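You operate a simulated robot arm through the tools that you are given. There is no shell and no other tool. Be economical: measure what you need, move in short steps, check, and stop when the job is done.

The job below is to be done with a simulated robot arm. You get a single attempt, and the scene is never put back.

TASK
Clamp the oil stand's 6 mm roller in its cradle and grease the roller's cap.
Fine: with the brush from the pot on the oil stand, grease from the red tin; put the brush back in that pot and the lid on the tin; the roller stays clamped. Set down upright: brush. A coat counts when it lies all over at full strength: go over it till it gets no stronger.

Only the result counts: the job must be done as asked and must still hold three seconds after the hand-in. Knocking over, shifting, dropping, spilling or breaking anything else fails it. Lids that push on must go on centred and level and be pressed home; caps that screw on are set level and turned clockwise until they are tight.

THE ROBOT
A 6-joint arm with a two-finger parallel gripper, fixed in place. Base frame: the origin is at the foot of the arm, x ahead of it, y to its left, z up; the work surface is at about z = 800. Units: mm, rad, N and s.
With the tool pointing down near the work surface it reaches from about 260 to 680 mm from the base axis. Its first joint turns from -1.152 to 1.152 rad. Payload 2.9 kg.
The tool frame sits at the grasp point between the pads (the TCP): z along the fingers, y along the line on which they close. The tips reach 30 mm beyond it. The gripper opens to 110 mm. The fingers are 20 mm wide and 10 mm thick; the gripper's body (48 by 112 mm) begins 55 mm behind the TCP.
Orientation is that of the tool frame in the base frame, as a unit quaternion [x, y, z, w]. With the fingers straight down and closing along the base's y, the tool's x points along the base's -x, its y along +y and its z along -z.

THE INTERFACE
- The arm moves only by the tool servo_tool. Its argument "increments" is a list of rows, each an object (a shift or turn left out is 0, a gripper value left out holds the last) with "rot": the turn, a rotation vector about the tool's x, y, z in rad, a list of three; "xyz": the shift along the tool's x, y, z in mm, a list of three; "jaw": the opening, from 0 (shut) to 1 (fully open). In form: [{"rot": [wx, wy, wz], "xyz": [dx, dy, dz], "jaw": jaw}, ...]. A call has 1 to 12 rows; each row shifts and turns the commanded pose from where the row before left it, along the tool's axes as they then stand. Each row takes 0.2 s and may step no farther than 50 mm and 0.15 rad from the row before; otherwise, or with a gripper value out of range, the whole call is refused. A pose out of reach is approached as far as the arm can. The call stops where the force on the tool passes 90 N (or 10 N more than at its start, if that is more) or the arm is blocked; 0.2 s more then pass. Each finger travels about 108 mm/s and halts on what it meets, pressing with about 40 N; the grip force reading is that of the motor and also rises with nothing between the fingers. The clock runs only during rows and for 0.2 s after the last one: add rows that do not move to give the fingers time. It gives the time, the measured TCP pose, the force on the tool (base axes), the opening and the grip force at its end, in the units of the frame above (readings bear some noise), with the torque about the TCP (base axes, N m) and any sound that the robot's microphone picked up, and new pictures: "views" is both (left out), scene, wrist or none.
- Cameras (640 x 400 px; columns grow to the right, rows downward): "scene" is fixed at [62.9, 414.8, 1382.8]; the picture's right is [-0.84, -0.55, 0.00], its down [-0.31, 0.48, -0.82] and it looks along [0.45, -0.69, -0.57] (base axes); focal length 311 px, centre (320, 200). "wrist" rides on the gripper at [72, 17, -103] in the tool frame; the picture's right is [-0.23, 0.97, 0.00], its down [-0.76, -0.18, -0.62] and it looks along [-0.61, -0.14, 0.78] (tool axes); focal length 222 px, centre (320, 200). There is no depth. A picture from a camera that has moved, and an enlarged one, comes with that camera's place and axes in the base frame and with its lens. The place of the scene camera against the robot may be out by one fixed shift of up to 18 mm in any direction.
- enlarge(camera, box): a new picture of the part [left, top, right, bottom] of that camera's present view, enlarged. It takes no simulated time.
- hand_in(): hands the job in; it is judged then, once.

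Work in short steps. Places have to be worked out from the pictures, the camera data and where the tool is seen: move nearer, look again, correct. Check each grasp and each placing, and mend what went wrong. You have 120 turns and 200 pictures in all, those below and enlarged ones among them. Open the gripper and draw the arm clear of the work before you hand the job in, unless the task says otherwise; then end with one line.

The tools are called by a JSON object that holds its "op" and its "data". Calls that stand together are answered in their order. servo_tool: Moves the arm, as the interface text tells. Its arguments: {"type":"object","properties":{"increments":{"type":"array"},"views":{"type":"string","enum":["both","scene","wrist","none"]}},"required":["increments"]} The other tools are called the same way: enlarge (camera, box) takes an enlarged picture of a part of a camera's view; hand_in () hands the job in.

At the start:

```text
time: 0.0
position: [410.5, 88.3, 1197.2]
tool_rot: [0.0, 1.0, 0.0, 0.0]
force: [-0.1, 0.1, 0.0]
torque: [0.01, 0.0, -0.01]
opening: 110.0
finger_force: 0.1
```

scene: 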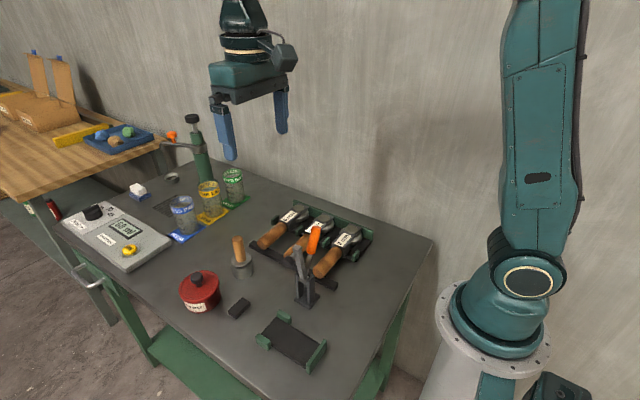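
wrist: 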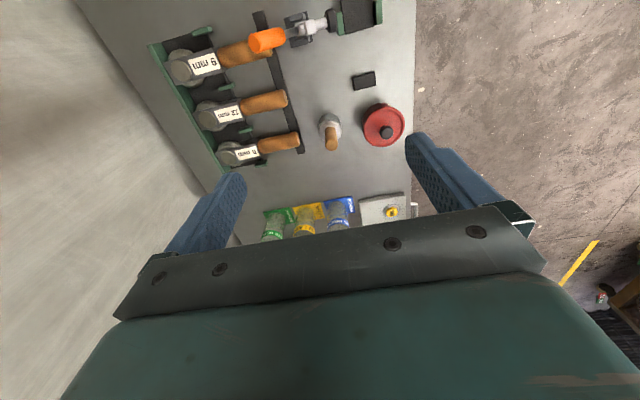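

I'll look closer at the work area first.

{"op": "enlarge", "data": {"camera": "scene", "box": [160, 190, 400, 380]}}

{"op": "enlarge", "data": {"camera": "wrist", "box": [140, 0, 420, 180]}}

{"op": "enlarge", "data": {"camera": "scene", "box": [50, 100, 270, 280]}}

```text
2.11 times, centred on (280, 285) of scene
camera zoom: at [62.9, 414.8, 1382.8], right [-0.84, -0.55, 0.0], down [-0.31, 0.48, -0.82], along [0.45, -0.69, -0.57], focal length 654 px, centre (404, 21)
```

zoom: 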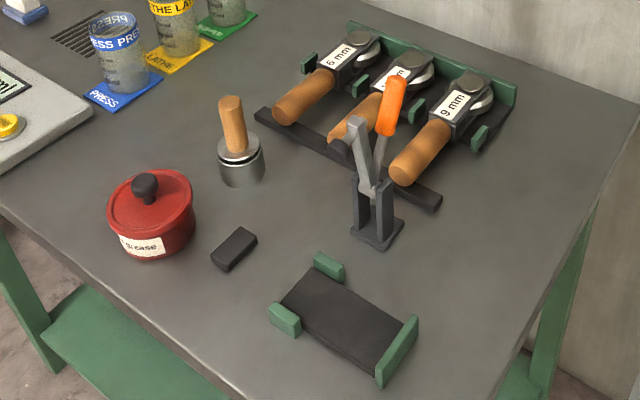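

```text
2.22 times, centred on (280, 90) of wrist
camera zoom: at [337.9, 105.6, 1299.1], right [0.23, 0.97, 0.0], down [0.76, -0.18, 0.62], along [0.61, -0.14, -0.78], focal length 494 px, centre (409, 444)
```

zoom: 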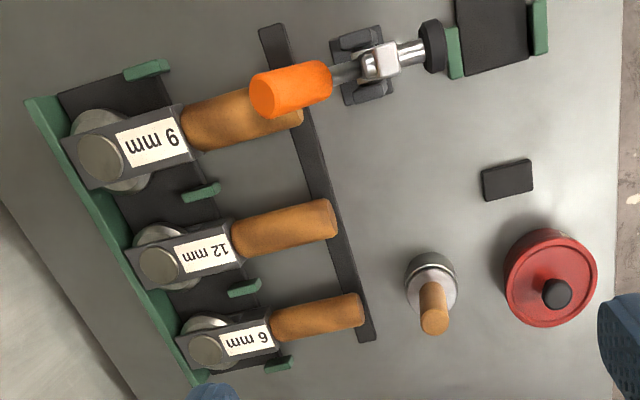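

```text
2.22 times, centred on (160, 190) of scene
camera zoom: at [62.9, 414.8, 1382.8], right [-0.84, -0.55, 0.0], down [-0.31, 0.48, -0.82], along [0.45, -0.69, -0.57], focal length 691 px, centre (676, 222)
```

zoom: 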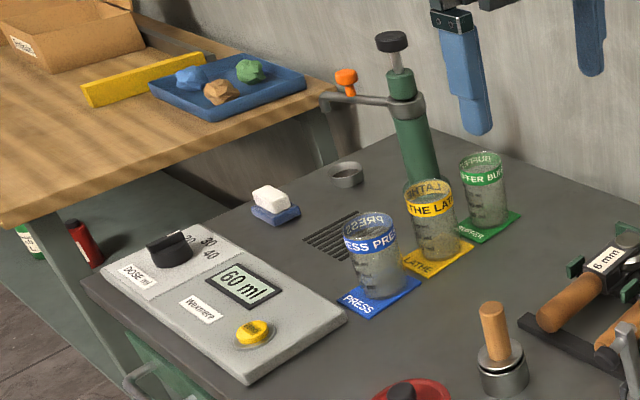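

{"op": "enlarge", "data": {"camera": "scene", "box": [250, 195, 380, 280]}}

{"op": "enlarge", "data": {"camera": "wrist", "box": [145, 20, 305, 180]}}

```text
4.71 times, centred on (315, 238) of scene
camera zoom: at [62.9, 414.8, 1382.8], right [-0.84, -0.55, 0.0], down [-0.31, 0.48, -0.82], along [0.45, -0.69, -0.57], focal length 1462 px, centre (344, 24)
```

zoom: 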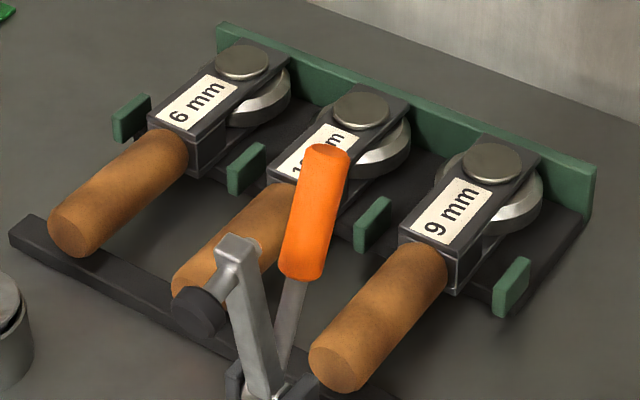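

```text
2.50 times, centred on (225, 100) of wrist
camera zoom: at [337.9, 105.6, 1299.1], right [0.23, 0.97, 0.0], down [0.76, -0.18, 0.62], along [0.61, -0.14, -0.78], focal length 555 px, centre (558, 450)
```

zoom: 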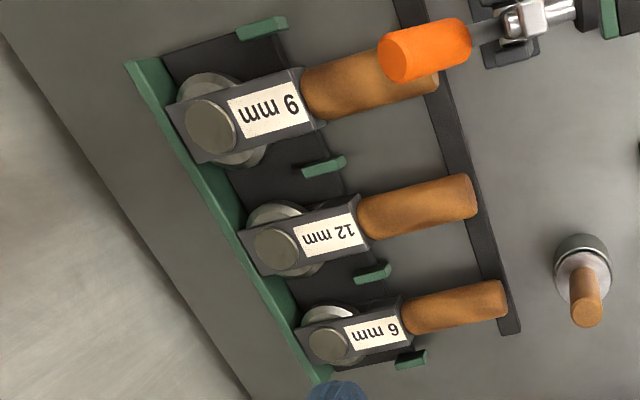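

The 6 mm roller appears to be the far one in the rack (x≈530); the cradle is near (340,170) beside a toggle clamp. I rotate the wrist +90° about the tool axis so that the camera looks along -y, to view it all.

{"op": "servo_tool", "data": {"increments": [{"rot": [0, 0, 0.1428]}, {"rot": [0, 0, 0.1428]}, {"rot": [0, 0, 0.1428]}, {"rot": [0, 0, 0.1428]}, {"rot": [0, 0, 0.1428]}, {"rot": [0, 0, 0.1428]}, {"rot": [0, 0, 0.1428]}, {"rot": [0, 0, 0.1428]}, {"rot": [0, 0, 0.1428]}, {"rot": [0, 0, 0.1428]}, {"rot": [0, 0, 0.1428]}], "views": "none"}}

{"op": "servo_tool", "data": {"increments": [{"xyz": [45, 0, 0]}, {"xyz": [45, 0, 0]}, {"xyz": [45, 0, 0]}, {"xyz": [45, 0, 0]}, {"xyz": [20, 20, 45]}, {"xyz": [0, 20, 45]}, {"xyz": [0, 0, 40]}, {}], "views": "wrist"}}

```text
time: 2.4
position: [411.4, 88.3, 1197.0]
tool_rot: [0.708, 0.706, 0.0, 0.0]
force: [0.2, -0.1, 0.6]
torque: [0.01, 0.02, -0.03]
opening: 110.2
finger_force: 0.1
```

```text
refused: row 5 steps farther than a row can; nothing moved
```

The rotation worked. Now shift in +y and down, with smaller steps.

{"op": "servo_tool", "data": {"increments": [{"xyz": [45, 0, 0]}, {"xyz": [45, 0, 0]}, {"xyz": [45, 0, 0]}, {"xyz": [45, 0, 0]}, {"xyz": [20, 0, 30]}, {"xyz": [0, 0, 45]}, {"xyz": [0, 0, 40]}, {}], "views": "wrist"}}

```text
time: 4.2
position: [410.0, 289.5, 1082.3]
tool_rot: [0.707, 0.707, 0.0, 0.0]
force: [0.4, -0.1, -0.4]
torque: [0.0, 0.0, 0.0]
opening: 110.3
finger_force: 0.2
camera wrist: at [426.3, 362.1, 1183.7], right [0.97, -0.23, 0.0], down [-0.18, -0.76, 0.62], along [-0.14, -0.61, -0.78], focal length 222 px, centre (320, 200)
```

wrist: 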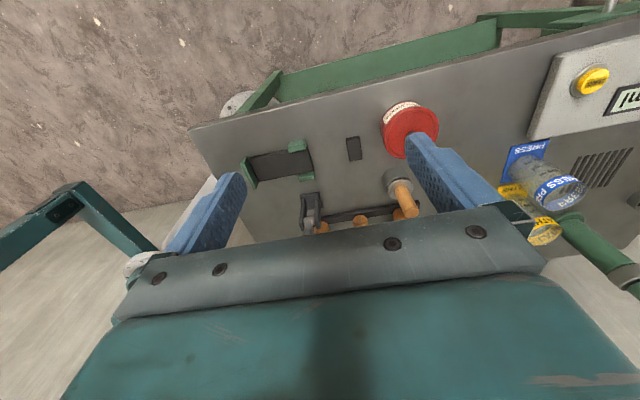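

The camera looks back toward the fingers, so objects need to be on the tool +x side. I move to above the clamp/cradle, lower.

{"op": "servo_tool", "data": {"increments": [{"xyz": [-45, -20, 0]}, {"xyz": [-45, -20, 10]}, {"xyz": [-40, -20, 20]}, {"xyz": [-30, 0, 30]}, {}], "views": "wrist"}}

```text
refused: row 2 steps farther than a row can; nothing moved
```

Same move with shorter rows.

{"op": "servo_tool", "data": {"increments": [{"xyz": [-40, -20, 0]}, {"xyz": [-40, -20, 10]}, {"xyz": [-40, -20, 15]}, {"xyz": [-30, 0, 30]}, {"xyz": [0, 0, 25]}, {}], "views": "wrist"}}

{"op": "enlarge", "data": {"camera": "wrist", "box": [160, 0, 480, 200]}}

```text
time: 5.6
position: [350.5, 136.5, 1002.9]
tool_rot: [0.707, 0.707, 0.0, 0.0]
force: [-1.2, -0.1, -0.6]
torque: [-0.01, 0.02, 0.02]
opening: 110.1
finger_force: 0.0
camera wrist: at [366.2, 210.9, 1104.8], right [0.97, -0.23, 0.0], down [-0.18, -0.76, 0.62], along [-0.14, -0.61, -0.78], focal length 222 px, centre (320, 200)
```

wrist: 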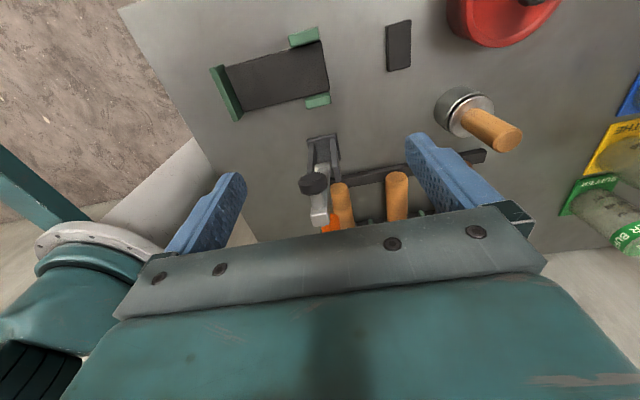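

```text
2.00 times, centred on (320, 100) of wrist
camera zoom: at [366.2, 210.9, 1104.8], right [0.97, -0.23, 0.0], down [-0.18, -0.76, 0.62], along [-0.14, -0.61, -0.78], focal length 444 px, centre (320, 400)
```

zoom: 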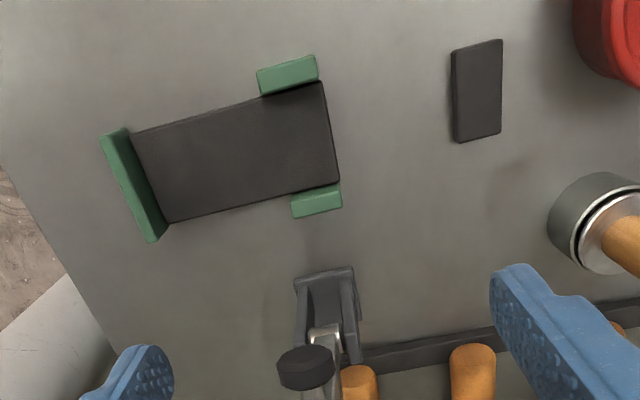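

Cradle: plate x≈248–362, y≈143–195, wall at -x end; clamp arm at x≈342 swings to +y. Head must go to -x, so I want tool x = -y at the rack (camera sees the head). Raise and turn by -180°.

{"op": "servo_tool", "data": {"increments": [{"xyz": [0, 0, -45]}, {"xyz": [0, 0, -45]}, {"rot": [0, 0, -0.1428]}, {"rot": [0, 0, -0.1428]}, {"rot": [0, 0, -0.1428]}, {"rot": [0, 0, -0.1428]}, {"rot": [0, 0, -0.1428]}, {"rot": [0, 0, -0.1428]}, {"rot": [0, 0, -0.1428]}, {"rot": [0, 0, -0.1428]}, {"rot": [0, 0, -0.1428]}, {"rot": [0, 0, -0.1428]}], "views": "none"}}

{"op": "servo_tool", "data": {"increments": [{"rot": [0, 0, -0.1428]}, {"rot": [0, 0, -0.1428]}, {"rot": [0, 0, -0.1428]}, {"rot": [0, 0, -0.1428]}, {"rot": [0, 0, -0.1428]}, {"rot": [0, 0, -0.1428]}, {"rot": [0, 0, -0.1428]}, {"rot": [0, 0, -0.1428]}, {"rot": [0, 0, -0.1428]}, {"rot": [0, 0, -0.1428]}, {"rot": [0, 0, -0.1428]}, {"rot": [0, 0, -0.1428]}], "views": "none"}}

{"op": "servo_tool", "data": {"increments": [{"xyz": [40, -20, 0]}, {"xyz": [40, -30, 0]}, {"xyz": [30, -35, 0]}, {"xyz": [0, -45, 0]}, {"xyz": [0, -40, 20]}, {"xyz": [0, 0, 40]}, {"xyz": [0, 0, 40]}, {}], "views": "wrist"}}

```text
time: 8.2
position: [351.6, 137.5, 1091.7]
tool_rot: [0.07, 0.998, 0.0, 0.0]
force: [0.9, -0.4, 0.3]
torque: [-0.02, 0.02, 0.0]
opening: 110.1
finger_force: 0.0
```

```text
time: 10.8
position: [352.4, 138.3, 1092.8]
tool_rot: [0.708, -0.706, 0.001, 0.0]
force: [-0.5, -0.5, 0.2]
torque: [-0.01, -0.01, 0.01]
opening: 110.0
finger_force: 0.1
```

```text
time: 12.6
position: [521.4, 27.3, 991.3]
tool_rot: [-0.707, 0.707, 0.0, 0.0]
force: [-0.1, -0.5, 0.2]
torque: [0.04, -0.01, -0.02]
opening: 110.0
finger_force: 0.2
camera wrist: at [502.9, -44.1, 1094.0], right [-0.97, 0.23, 0.0], down [0.18, 0.76, 0.62], along [0.14, 0.61, -0.78], focal length 222 px, centre (320, 200)
```

wrist: 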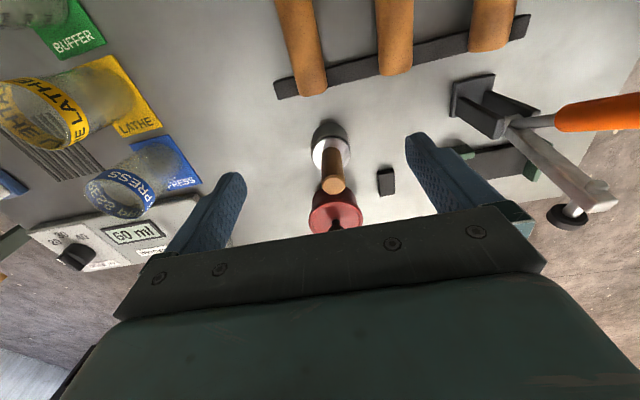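

Good view. Move over the rack (-y) to see the far roller, jaws to about 60 mm.

{"op": "servo_tool", "data": {"increments": [{"xyz": [45, 0, 0], "jaw": 0.55}, {"xyz": [45, 0, 0]}, {}], "views": "wrist"}}

{"op": "enlarge", "data": {"camera": "wrist", "box": [200, 0, 520, 200]}}

```text
time: 13.4
position: [519.6, -62.9, 992.2]
tool_rot: [0.707, -0.707, 0.0, 0.0]
force: [-0.6, -0.8, 0.3]
torque: [0.0, 0.0, 0.0]
opening: 60.4
finger_force: 0.1
camera wrist: at [501.8, -134.9, 1094.2], right [-0.97, 0.23, 0.0], down [0.18, 0.76, 0.62], along [0.14, 0.61, -0.78], focal length 222 px, centre (320, 200)
```

wrist: 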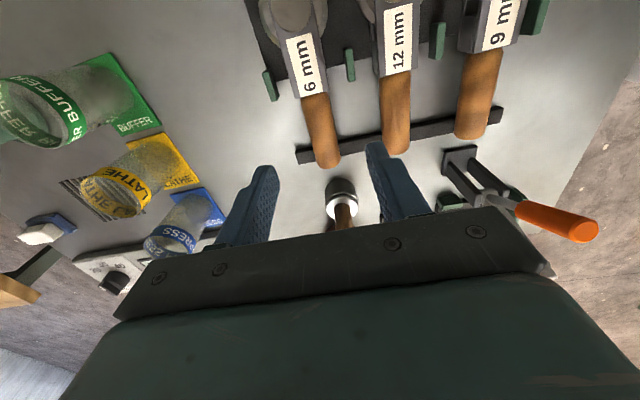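

```text
2.00 times, centred on (360, 100) of wrist
camera zoom: at [501.8, -134.9, 1094.2], right [-0.97, 0.23, 0.0], down [0.18, 0.76, 0.62], along [0.14, 0.61, -0.78], focal length 444 px, centre (240, 400)
```

zoom: 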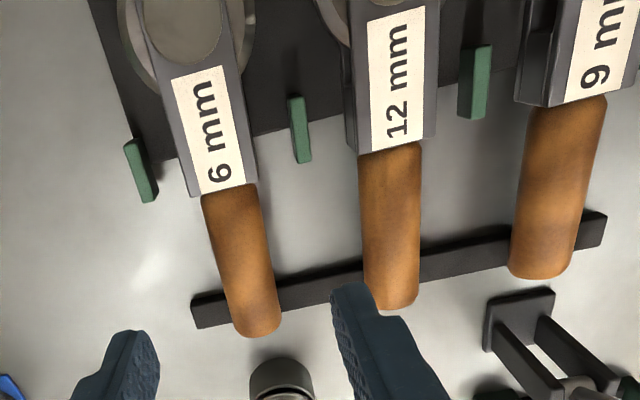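

Label confirmed: 6 mm is the far one, handle axis x≈522.5, y from -78 to +10, about 30 mm thick. I descend over the handle part-way and look.

{"op": "servo_tool", "data": {"increments": [{"xyz": [-11, -3, 40]}, {"xyz": [0, 0, 40]}, {"xyz": [0, 0, 30]}, {}], "views": "both"}}

{"op": "enlarge", "data": {"camera": "scene", "box": [220, 150, 380, 270]}}

```text
time: 14.4
position: [523.2, -50.6, 879.4]
tool_rot: [-0.707, 0.707, 0.0, 0.0]
force: [0.4, -0.3, 0.0]
torque: [0.0, -0.02, 0.01]
opening: 60.6
finger_force: 0.1
camera wrist: at [505.9, -122.8, 982.2], right [-0.97, 0.23, 0.0], down [0.18, 0.76, 0.62], along [0.14, 0.61, -0.78], focal length 222 px, centre (320, 200)
```

scene: 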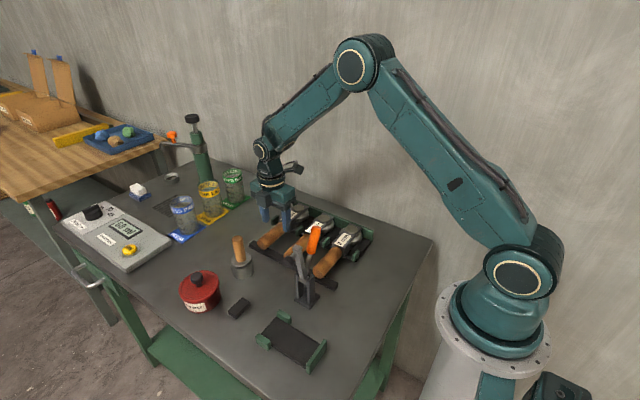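
wrist: 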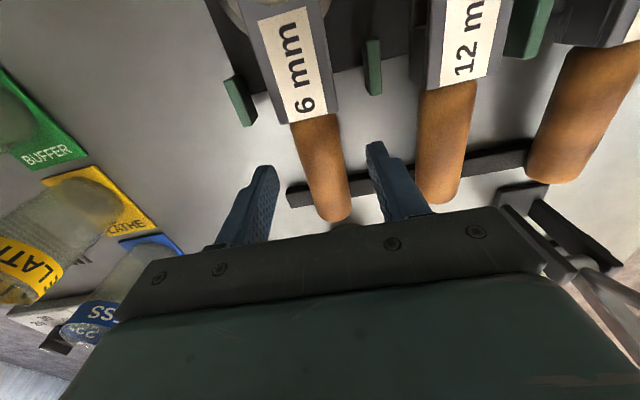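

```text
3.33 times, centred on (300, 210) of scene
camera zoom: at [62.9, 414.8, 1382.8], right [-0.84, -0.55, 0.0], down [-0.31, 0.48, -0.82], along [0.45, -0.69, -0.57], focal length 1036 px, centre (387, 167)
```

zoom: 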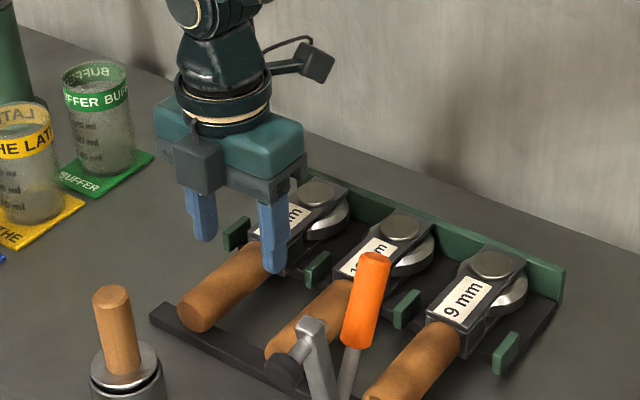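

The handle lies between the fingers. Go down to z≈838 and check force before closing.

{"op": "servo_tool", "data": {"increments": [{"xyz": [0, 0, 20]}, {"xyz": [0, 0, 20]}, {}], "views": "wrist"}}

{"op": "enlarge", "data": {"camera": "scene", "box": [230, 170, 330, 260]}}

```text
time: 15.2
position: [524.5, -49.9, 840.5]
tool_rot: [-0.707, 0.707, 0.001, 0.0]
force: [-0.1, 0.0, -0.4]
torque: [0.06, 0.01, -0.02]
opening: 60.5
finger_force: 0.1
camera wrist: at [506.6, -122.9, 943.9], right [-0.97, 0.23, 0.0], down [0.18, 0.76, 0.62], along [0.14, 0.61, -0.78], focal length 222 px, centre (320, 200)
```

wrist: 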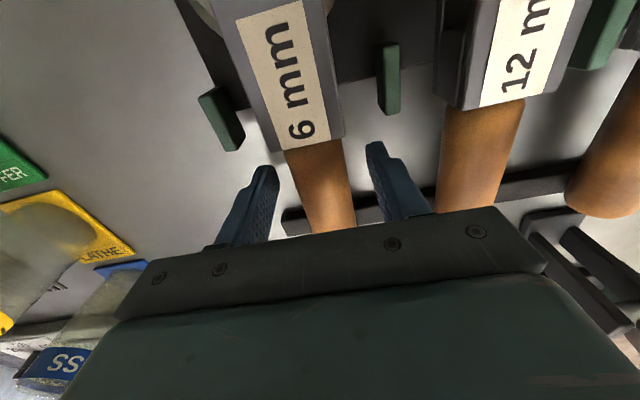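

```text
4.44 times, centred on (280, 215) of scene
camera zoom: at [62.9, 414.8, 1382.8], right [-0.84, -0.55, 0.0], down [-0.31, 0.48, -0.82], along [0.45, -0.69, -0.57], focal length 1381 px, centre (498, 133)
```

zoom: 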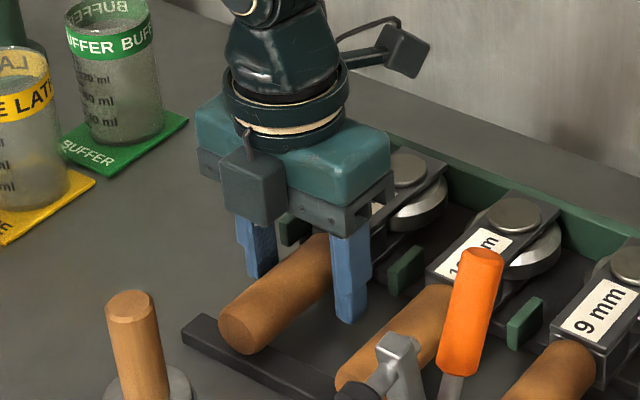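

Fingers straddle the handle. Close the jaws.

{"op": "servo_tool", "data": {"increments": [{"jaw": 0.15}, {}, {}, {}], "views": "wrist"}}

```text
time: 16.2
position: [523.2, -52.2, 842.1]
tool_rot: [-0.707, 0.708, 0.0, 0.0]
force: [-0.6, 0.4, 2.0]
torque: [-0.15, 0.03, -0.21]
opening: 32.1
finger_force: 40.4
camera wrist: at [506.5, -122.9, 943.9], right [-0.97, 0.23, 0.0], down [0.18, 0.76, 0.62], along [0.14, 0.61, -0.78], focal length 222 px, centre (320, 200)
```

wrist: 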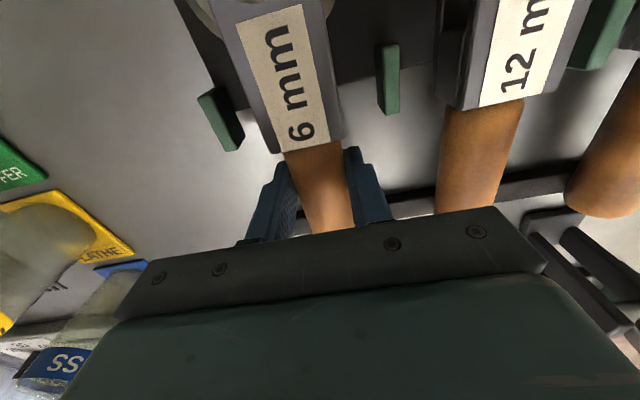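

Gripped at 32 mm. Lift gently and check for sag.

{"op": "servo_tool", "data": {"increments": [{"jaw": 0.1, "xyz": [0, 0, -8]}, {"xyz": [0, 0, -15]}, {"xyz": [0, 0, -40]}, {"xyz": [0, 0, -45]}, {}], "views": "both"}}

{"op": "enlarge", "data": {"camera": "scene", "box": [230, 130, 350, 230]}}

```text
time: 17.4
position: [523.5, -50.9, 949.8]
tool_rot: [-0.707, 0.708, 0.0, 0.001]
force: [-0.9, -0.7, -5.8]
torque: [0.19, 0.08, -0.22]
opening: 31.9
finger_force: 39.8
camera wrist: at [506.5, -122.8, 1052.3], right [-0.97, 0.23, 0.0], down [0.18, 0.76, 0.62], along [0.14, 0.61, -0.78], focal length 222 px, centre (320, 200)
```

scene: 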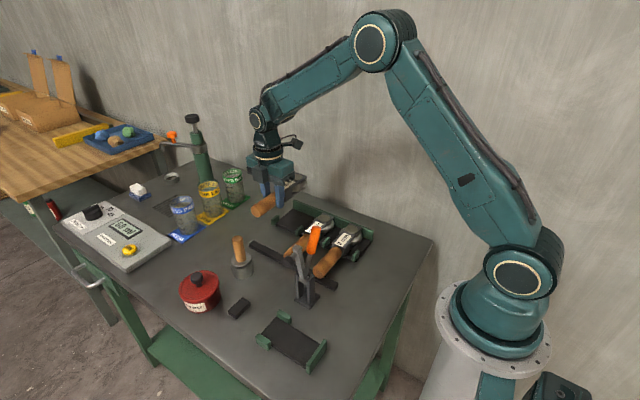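
wrist: 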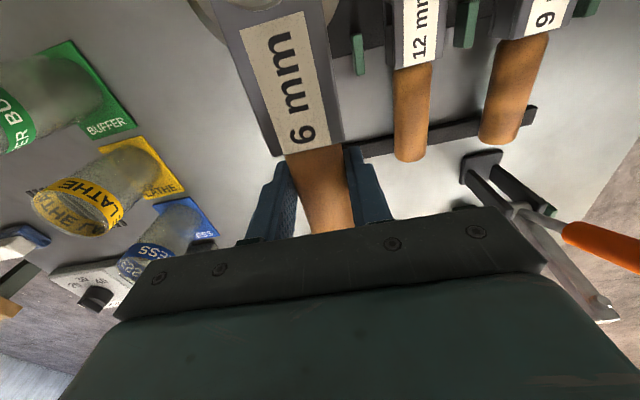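

```text
4.00 times, centred on (290, 180) of scene
camera zoom: at [63.0, 414.8, 1382.8], right [-0.84, -0.55, 0.0], down [-0.31, 0.48, -0.82], along [0.45, -0.69, -0.57], focal length 1243 px, centre (440, 280)
```

zoom: 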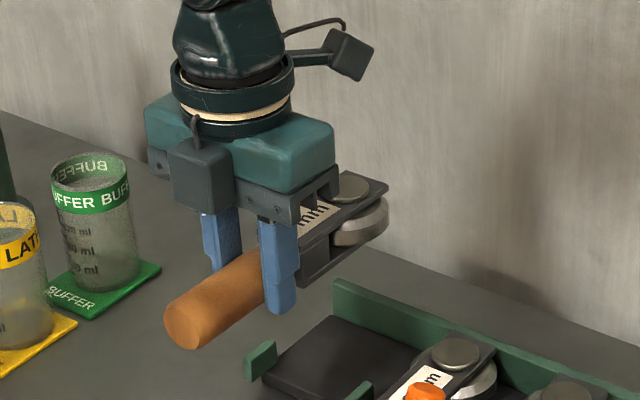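

Held firmly and level. Raise clear of the clamp and turn so the head points to -x.

{"op": "servo_tool", "data": {"increments": [{"xyz": [0, 0, -45]}, {"xyz": [0, 0, -45]}, {"xyz": [0, 0, -25]}, {"xyz": [-40, 0, 0]}, {"xyz": [-45, 0, 0]}, {"xyz": [-45, 0, 0]}, {"xyz": [-45, 0, 0]}, {"xyz": [-45, 0, 0]}, {}], "views": "none"}}

{"op": "servo_tool", "data": {"increments": [{"rot": [0, 0, 0.1428]}, {"rot": [0, 0, 0.1428]}, {"rot": [0, 0, 0.1428]}, {"rot": [0, 0, 0.1428]}, {"rot": [0, 0, 0.1428]}, {"rot": [0, 0, 0.1428]}, {"rot": [0, 0, 0.1428]}, {"rot": [0, 0, 0.1428]}, {"rot": [0, 0, 0.1428]}, {"rot": [0, 0, 0.1428]}, {"rot": [0, 0, 0.1428]}, {}], "views": "none"}}

{"op": "servo_tool", "data": {"increments": [{"xyz": [40, 0, 0]}, {"xyz": [40, 0, 0]}, {"xyz": [40, 0, 0]}, {}, {}], "views": "wrist"}}

```text
time: 19.4
position: [525.0, 168.8, 1064.3]
tool_rot: [0.707, -0.707, -0.001, 0.0]
force: [0.8, 0.1, -4.3]
torque: [0.23, -0.08, 0.23]
opening: 32.0
finger_force: 39.8
```

```text
time: 22.0
position: [523.8, 168.6, 1064.0]
tool_rot: [0.001, 1.0, 0.0, 0.0]
force: [-0.2, 1.6, -5.0]
torque: [0.1, -0.2, -0.24]
opening: 31.9
finger_force: 39.5
```

```text
time: 23.2
position: [403.7, 169.2, 1064.7]
tool_rot: [0.001, 1.0, 0.0, 0.001]
force: [-0.1, 2.6, -4.4]
torque: [0.06, -0.15, -0.21]
opening: 31.7
finger_force: 39.7
camera wrist: at [330.6, 186.2, 1166.9], right [0.23, 0.97, 0.0], down [0.76, -0.18, 0.62], along [0.61, -0.14, -0.78], focal length 222 px, centre (320, 200)
```

wrist: 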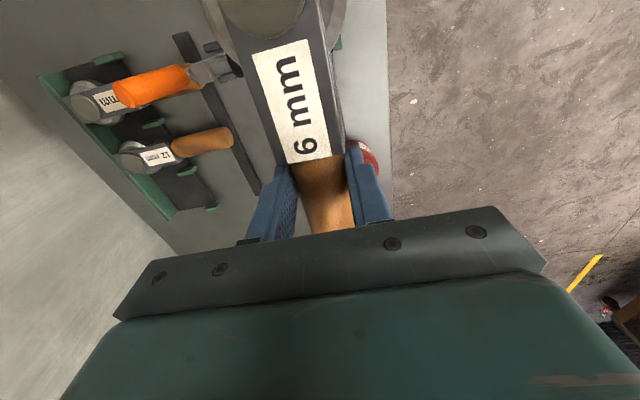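

{"op": "enlarge", "data": {"camera": "scene", "box": [230, 140, 400, 350]}}

{"op": "enlarge", "data": {"camera": "wrist", "box": [200, 0, 420, 240]}}

```text
1.90 times, centred on (315, 245) of scene
camera zoom: at [62.9, 414.8, 1382.7], right [-0.84, -0.55, 0.0], down [-0.31, 0.48, -0.82], along [0.45, -0.69, -0.57], focal length 592 px, centre (330, 114)
```

zoom: 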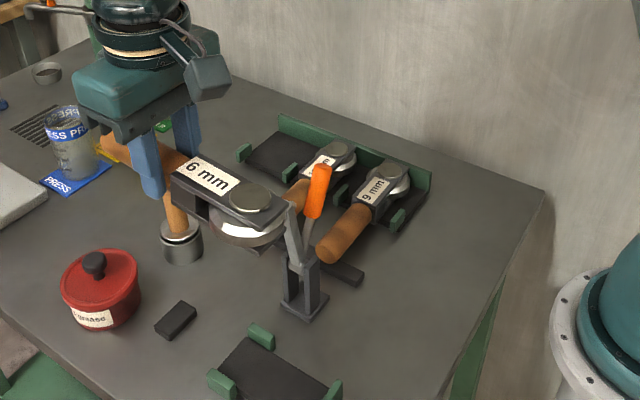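

```text
1.67 times, centred on (310, 120) of wrist
camera zoom: at [330.6, 186.2, 1166.9], right [0.23, 0.97, 0.0], down [0.76, -0.18, 0.62], along [0.61, -0.14, -0.78], focal length 370 px, centre (337, 333)
```

zoom: 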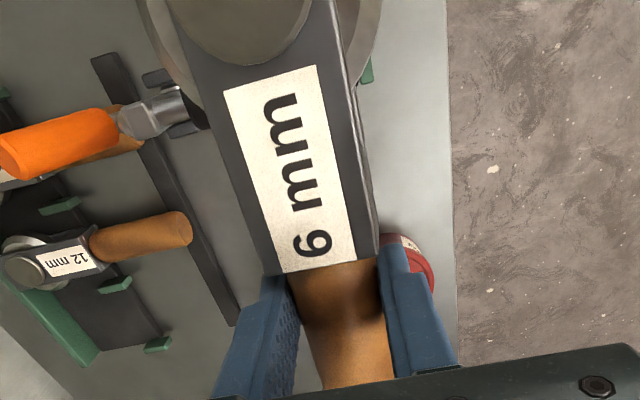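

Roller level within a few degrees, maybe slipped a few mm along the handle. I position at x≈388, then lower toward the cradle slowly and look.

{"op": "servo_tool", "data": {"increments": [{"xyz": [8, 0, 30]}, {"xyz": [8, 0, 35]}, {"xyz": [0, 0, 35]}, {"xyz": [0, 0, 35]}, {"xyz": [0, 0, 30]}, {}], "views": "both"}}

{"op": "enlarge", "data": {"camera": "scene", "box": [210, 200, 370, 380]}}

{"op": "enlarge", "data": {"camera": "wrist", "box": [160, 0, 480, 220]}}

```text
time: 24.6
position: [388.4, 168.7, 900.1]
tool_rot: [0.0, 1.0, 0.0, 0.0]
force: [0.5, -0.6, -5.1]
torque: [-0.02, -0.16, 0.1]
opening: 31.4
finger_force: 40.4
camera wrist: at [315.7, 186.5, 1002.6], right [0.23, 0.97, 0.0], down [0.76, -0.18, 0.62], along [0.61, -0.14, -0.78], focal length 222 px, centre (320, 200)
```

scene: 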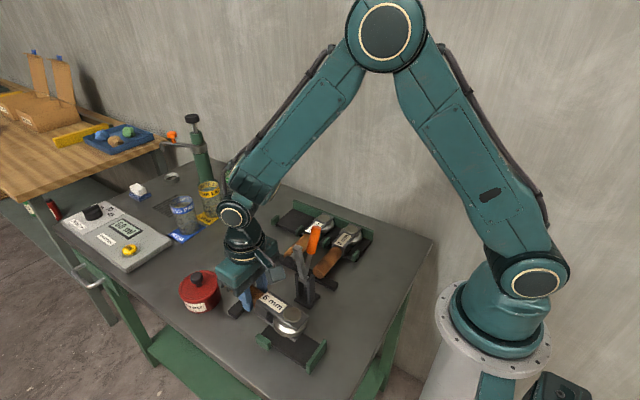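
wrist: 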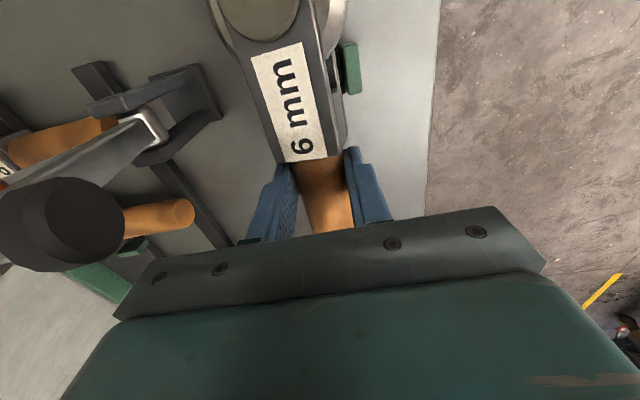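

```text
2.22 times, centred on (290, 290) of scene
camera zoom: at [63.0, 414.8, 1382.7], right [-0.84, -0.55, 0.0], down [-0.31, 0.48, -0.82], along [0.45, -0.69, -0.57], focal length 691 px, centre (387, 0)
```

zoom: 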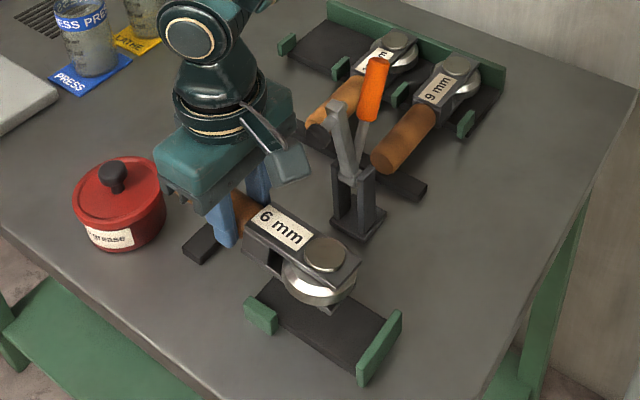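

```text
1.82 times, centred on (320, 110) of wrist
camera zoom: at [315.7, 186.5, 1002.6], right [0.23, 0.97, 0.0], down [0.76, -0.18, 0.62], along [0.61, -0.14, -0.78], focal length 404 px, centre (320, 364)
```

zoom: 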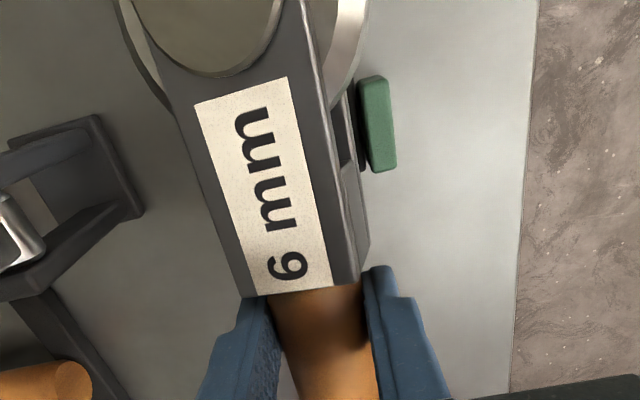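

Block centre y≈168.5, cradle centre ≈169; good. Lower in decreasing steps watching force.

{"op": "servo_tool", "data": {"increments": [{"xyz": [0, 0, 20]}, {"xyz": [0, 0, 15]}, {"xyz": [0, 0, 8]}, {}], "views": "none"}}

{"op": "servo_tool", "data": {"increments": [{"xyz": [0, 0, 3]}, {"xyz": [0, 0, 2]}, {}], "views": "both"}}

{"op": "enlarge", "data": {"camera": "scene", "box": [210, 230, 360, 380]}}

```text
time: 25.6
position: [388.5, 168.6, 857.4]
tool_rot: [0.0, 1.0, 0.0, 0.001]
force: [4.1, -1.4, 8.5]
torque: [-0.26, 1.03, 0.21]
opening: 30.9
finger_force: 39.4
```

```text
time: 26.4
position: [389.2, 167.8, 852.3]
tool_rot: [0.0, 1.0, 0.001, 0.0]
force: [4.9, -0.2, 8.5]
torque: [-0.21, 1.09, 0.2]
opening: 30.9
finger_force: 40.0
camera wrist: at [315.3, 186.4, 954.3], right [0.23, 0.97, 0.0], down [0.76, -0.18, 0.62], along [0.61, -0.14, -0.78], focal length 222 px, centre (320, 200)
```

scene: 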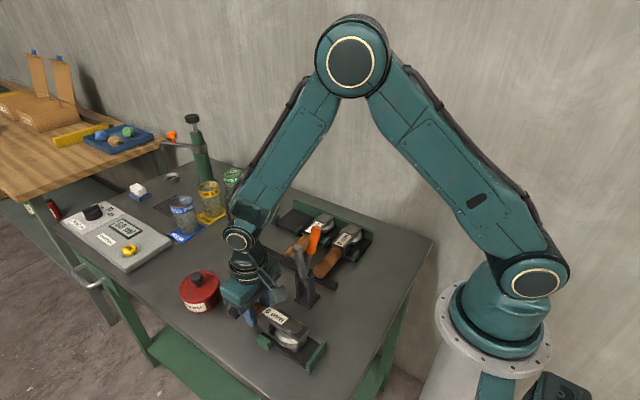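
wrist: 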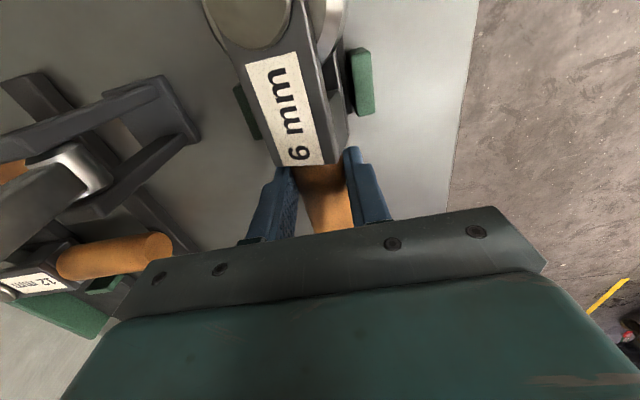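

```text
2.67 times, centred on (285, 305) of scene
camera zoom: at [63.0, 414.7, 1382.8], right [-0.84, -0.55, 0.0], down [-0.31, 0.48, -0.82], along [0.45, -0.69, -0.57], focal length 829 px, centre (413, -80)
```

zoom: 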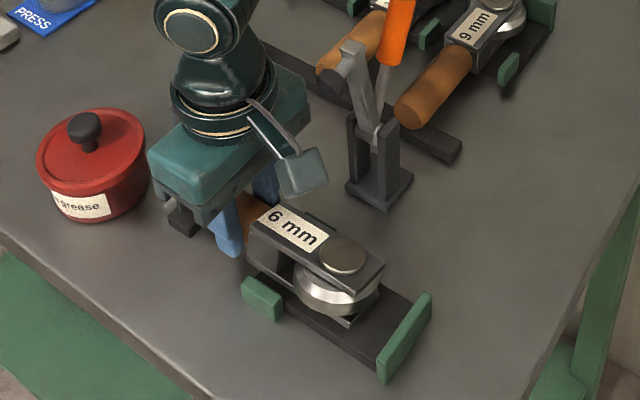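

The head end touches the plate; block front is ≈6 mm too far +x relative to the tabs' front ends (as in the rack it sits flush). I shift -x 6.5 mm and continue lowering gently.

{"op": "servo_tool", "data": {"increments": [{"xyz": [0, 0, -4]}, {"xyz": [6.5, 0.5, 0]}, {"xyz": [0, 0, 4]}, {"xyz": [0, 0, 3]}, {"xyz": [0, 0, 2]}, {}], "views": "none"}}

{"op": "servo_tool", "data": {"increments": [{"xyz": [0, 0, 2]}, {"xyz": [0, 0, 2]}, {}], "views": "both"}}

{"op": "enlarge", "data": {"camera": "scene", "box": [210, 260, 360, 380]}}

```text
time: 27.8
position: [382.6, 171.4, 847.1]
tool_rot: [-0.001, 1.0, 0.001, 0.002]
force: [1.3, 4.1, 17.2]
torque: [-0.37, 0.1, 0.3]
opening: 31.4
finger_force: 39.7
```

```text
time: 28.6
position: [381.6, 169.0, 842.4]
tool_rot: [0.0, 1.0, -0.001, 0.0]
force: [2.6, 3.2, 8.1]
torque: [-0.05, -0.51, 0.26]
opening: 32.1
finger_force: 40.2
camera wrist: at [308.0, 186.5, 944.5], right [0.23, 0.97, 0.0], down [0.76, -0.18, 0.62], along [0.61, -0.14, -0.78], focal length 222 px, centre (320, 200)
```

scene: 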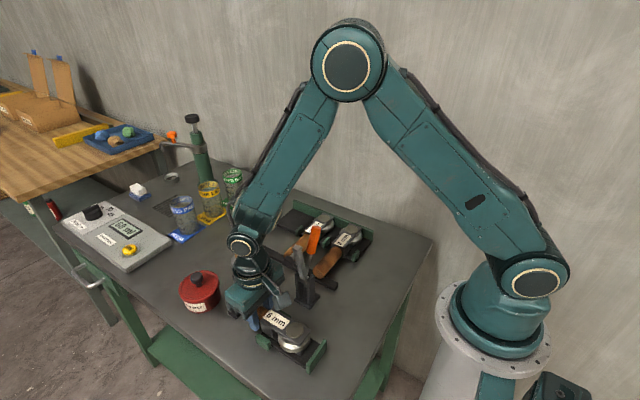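
wrist: 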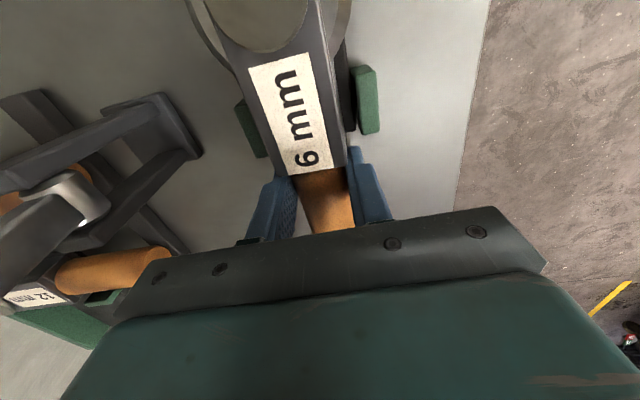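

```text
3.33 times, centred on (285, 320) of scene
camera zoom: at [62.8, 414.8, 1382.7], right [-0.84, -0.55, 0.0], down [-0.31, 0.48, -0.82], along [0.45, -0.69, -0.57], focal length 1036 px, centre (437, -200)
```

zoom: 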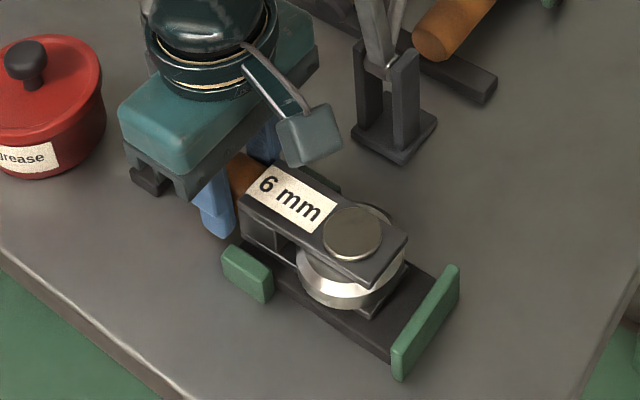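

Roller is flat now, front ≈4 mm proud of the tab ends. I nudge it -x a little with less down load.

{"op": "servo_tool", "data": {"increments": [{"xyz": [0, 0, -1.5]}, {"xyz": [2.5, 0, 0]}, {"xyz": [2.5, 0, 0]}, {}], "views": "wrist"}}

{"op": "enlarge", "data": {"camera": "wrist", "box": [200, 40, 420, 200]}}

```text
time: 29.6
position: [377.4, 168.6, 843.9]
tool_rot: [0.0, 1.0, 0.0, 0.0]
force: [-0.6, 0.3, -4.5]
torque: [0.06, -0.09, -0.25]
opening: 31.7
finger_force: 40.2
camera wrist: at [303.2, 186.7, 946.4], right [0.23, 0.97, 0.0], down [0.76, -0.18, 0.62], along [0.61, -0.14, -0.78], focal length 222 px, centre (320, 200)
```

wrist: 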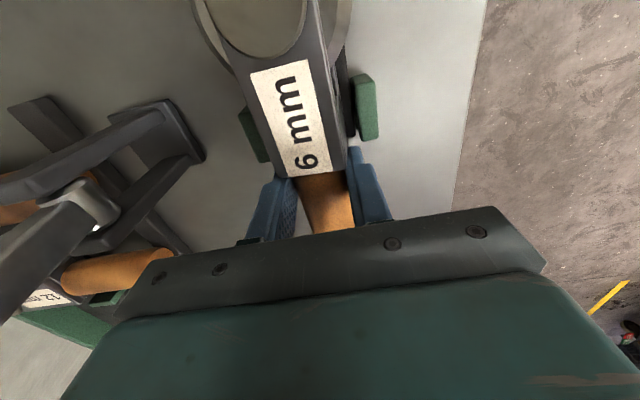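

```text
2.50 times, centred on (310, 120) of wrist
camera zoom: at [303.2, 186.7, 946.4], right [0.23, 0.97, 0.0], down [0.76, -0.18, 0.62], along [0.61, -0.14, -0.78], focal length 555 px, centre (345, 400)
```

zoom: 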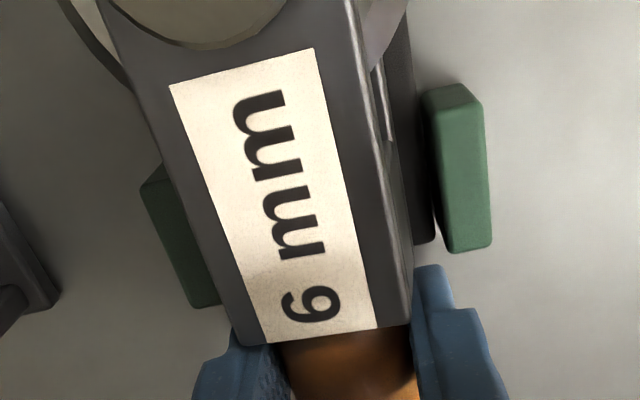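

Flush with the tabs now. Lower to rest and open.

{"op": "servo_tool", "data": {"increments": [{"xyz": [0, 0, 1.5]}, {"xyz": [0, 0, 1]}, {"jaw": 0.5}, {}, {}], "views": "none"}}

{"op": "servo_tool", "data": {"increments": [{"xyz": [0, 0, -20]}, {"xyz": [0, 0, -40]}, {"xyz": [-20, 0, -40]}, {"xyz": [-20, 0, -40]}, {"xyz": [0, 0, -20]}, {}], "views": "both"}}

{"op": "enlarge", "data": {"camera": "scene", "box": [210, 230, 360, 380]}}

```text
time: 30.8
position: [377.2, 169.8, 841.8]
tool_rot: [0.0, 1.0, 0.001, 0.0]
force: [0.9, 0.4, -0.3]
torque: [0.02, 0.01, 0.02]
opening: 55.1
finger_force: 0.0
```

```text
time: 32.2
position: [416.3, 168.8, 1001.8]
tool_rot: [0.0, 1.0, 0.0, 0.0]
force: [-0.2, -0.8, -0.8]
torque: [0.02, 0.0, -0.02]
opening: 55.0
finger_force: 0.1
camera wrist: at [342.9, 187.0, 1103.9], right [0.23, 0.97, 0.0], down [0.76, -0.18, 0.62], along [0.61, -0.14, -0.78], focal length 222 px, centre (320, 200)
```

scene: 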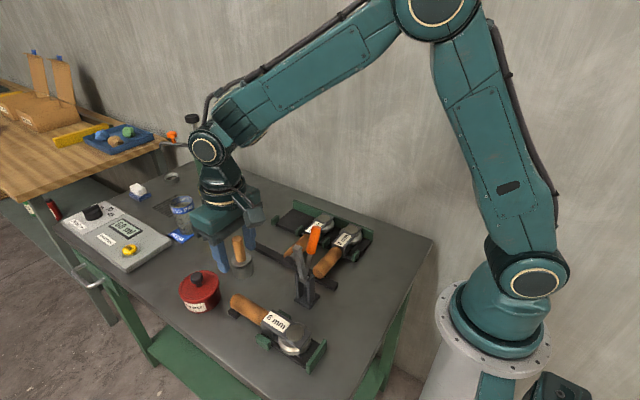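
wrist: 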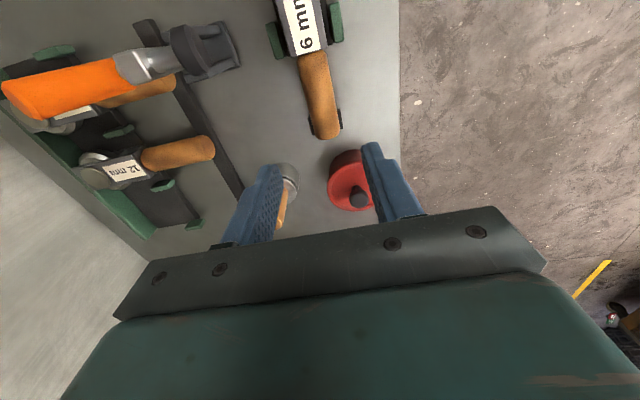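

```text
2.67 times, centred on (285, 305) of scene
camera zoom: at [62.9, 414.8, 1382.8], right [-0.84, -0.55, 0.0], down [-0.31, 0.48, -0.82], along [0.45, -0.69, -0.57], focal length 829 px, centre (413, -80)
```

zoom: 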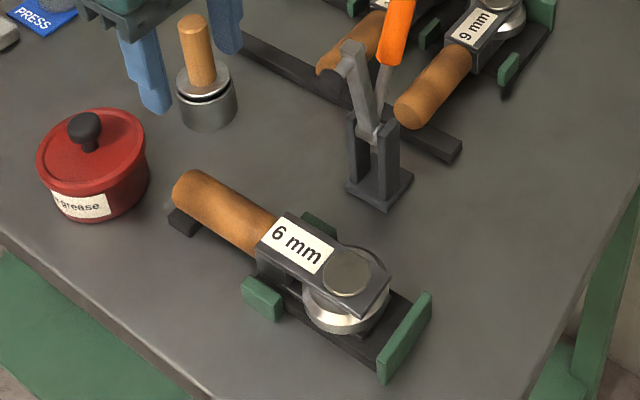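

Roller is seated: block on the plate between tabs, handle on its rest. Next the clamp: pivot ≈(341,77,870), handle tip ≈(341,27,985) leaning to -y, arm up. I go above the handle with the jaws open as a loose cage.

{"op": "servo_tool", "data": {"increments": [{"xyz": [0, 0, -45]}, {"xyz": [0, 0, -30]}, {"xyz": [0, -45, 0]}, {"xyz": [0, -45, 0]}, {"xyz": [25, -40, 0]}, {"xyz": [40, -5, 0]}, {"xyz": [10, 0, 0]}, {}], "views": "both"}}

{"op": "enlarge", "data": {"camera": "scene", "box": [250, 180, 390, 330]}}

```text
time: 34.0
position: [342.5, 35.0, 1076.6]
tool_rot: [0.0, 1.0, 0.0, 0.0]
force: [-0.4, -0.4, 0.5]
torque: [0.02, 0.02, 0.0]
opening: 55.0
finger_force: 0.0
camera wrist: at [268.6, 51.0, 1178.5], right [0.23, 0.97, 0.0], down [0.76, -0.18, 0.62], along [0.61, -0.14, -0.78], focal length 222 px, centre (320, 200)
```

scene: 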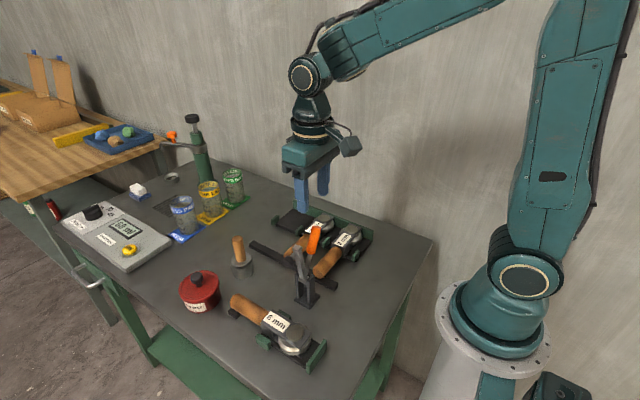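
wrist: 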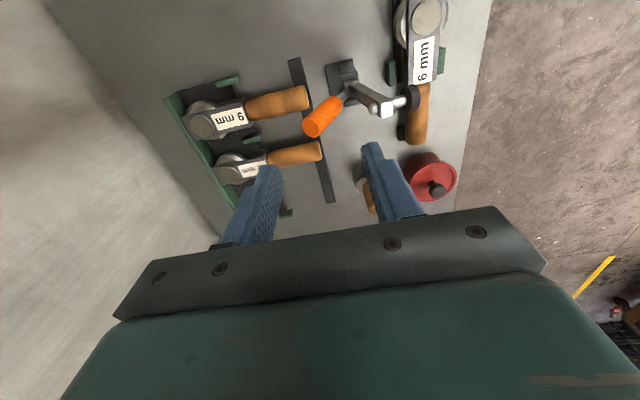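

```text
2.67 times, centred on (320, 255) of scene
camera zoom: at [62.9, 414.8, 1382.8], right [-0.84, -0.55, 0.0], down [-0.31, 0.48, -0.82], along [0.45, -0.69, -0.57], focal length 829 px, centre (320, 53)
```

zoom: 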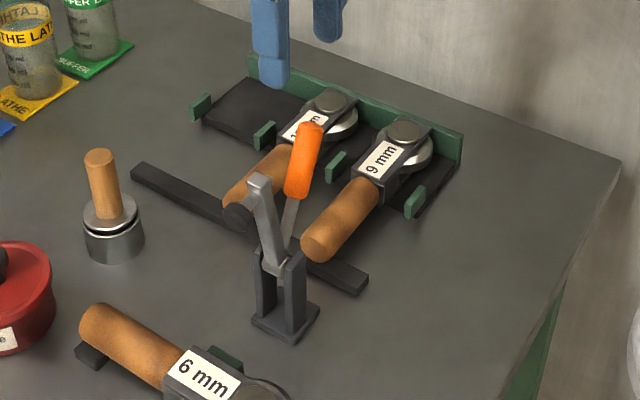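

Tip confirmed at ≈(339,26,972–985). Lower the open jaws around it.

{"op": "servo_tool", "data": {"increments": [{"xyz": [1, -3, 45]}, {"xyz": [0, 0, 35]}, {"xyz": [0, 0, 15]}, {}], "views": "wrist"}}

{"op": "enlarge", "data": {"camera": "scene", "box": [250, 150, 390, 310]}}

```text
time: 35.0
position: [340.3, 31.4, 981.2]
tool_rot: [0.0, 1.0, 0.0, 0.0]
force: [0.5, -0.3, -0.3]
torque: [-0.05, -0.01, -0.02]
opening: 55.0
finger_force: 0.1
camera wrist: at [267.2, 48.9, 1082.9], right [0.23, 0.97, 0.0], down [0.76, -0.18, 0.62], along [0.61, -0.14, -0.78], focal length 222 px, centre (320, 200)
```

wrist: 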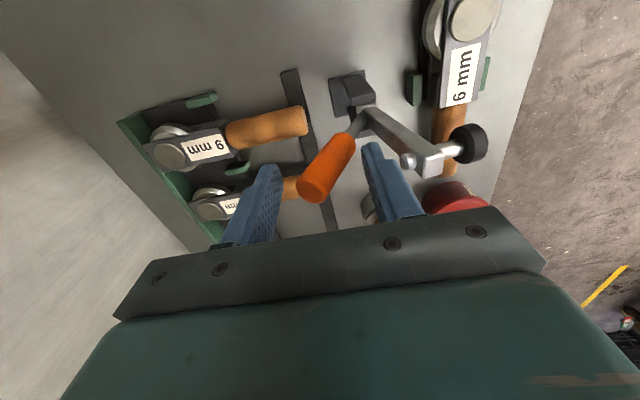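

```text
2.50 times, centred on (320, 230) of scene
camera zoom: at [62.9, 414.8, 1382.8], right [-0.84, -0.55, 0.0], down [-0.31, 0.48, -0.82], along [0.45, -0.69, -0.57], focal length 777 px, centre (320, 125)
```

zoom: 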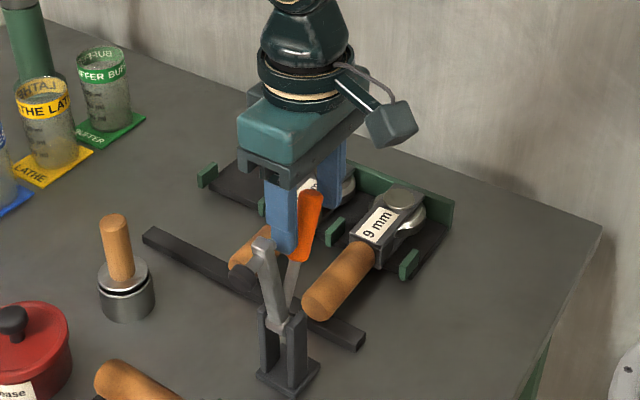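

Handle is caged between fingers. Push +y in small steps and watch force and motion.

{"op": "servo_tool", "data": {"increments": [{"xyz": [0, 6, 0]}, {"xyz": [0, 6, 0]}, {"xyz": [0, 6, 0]}, {"xyz": [0, 6, 0]}, {"xyz": [0, 6, 0]}, {}], "views": "wrist"}}

```text
time: 36.4
position: [341.1, 62.4, 982.5]
tool_rot: [0.0, 1.0, 0.0, 0.0]
force: [-0.8, -2.9, -0.3]
torque: [-0.06, 0.06, 0.04]
opening: 53.7
finger_force: 0.0
camera wrist: at [267.3, 79.0, 1084.2], right [0.23, 0.97, 0.0], down [0.76, -0.18, 0.62], along [0.61, -0.14, -0.78], focal length 222 px, centre (320, 200)
```

wrist: 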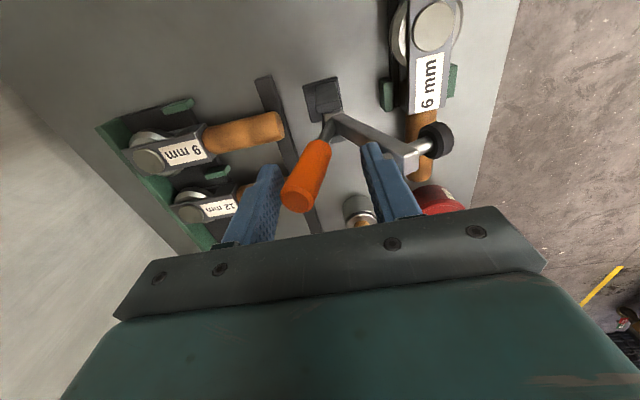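

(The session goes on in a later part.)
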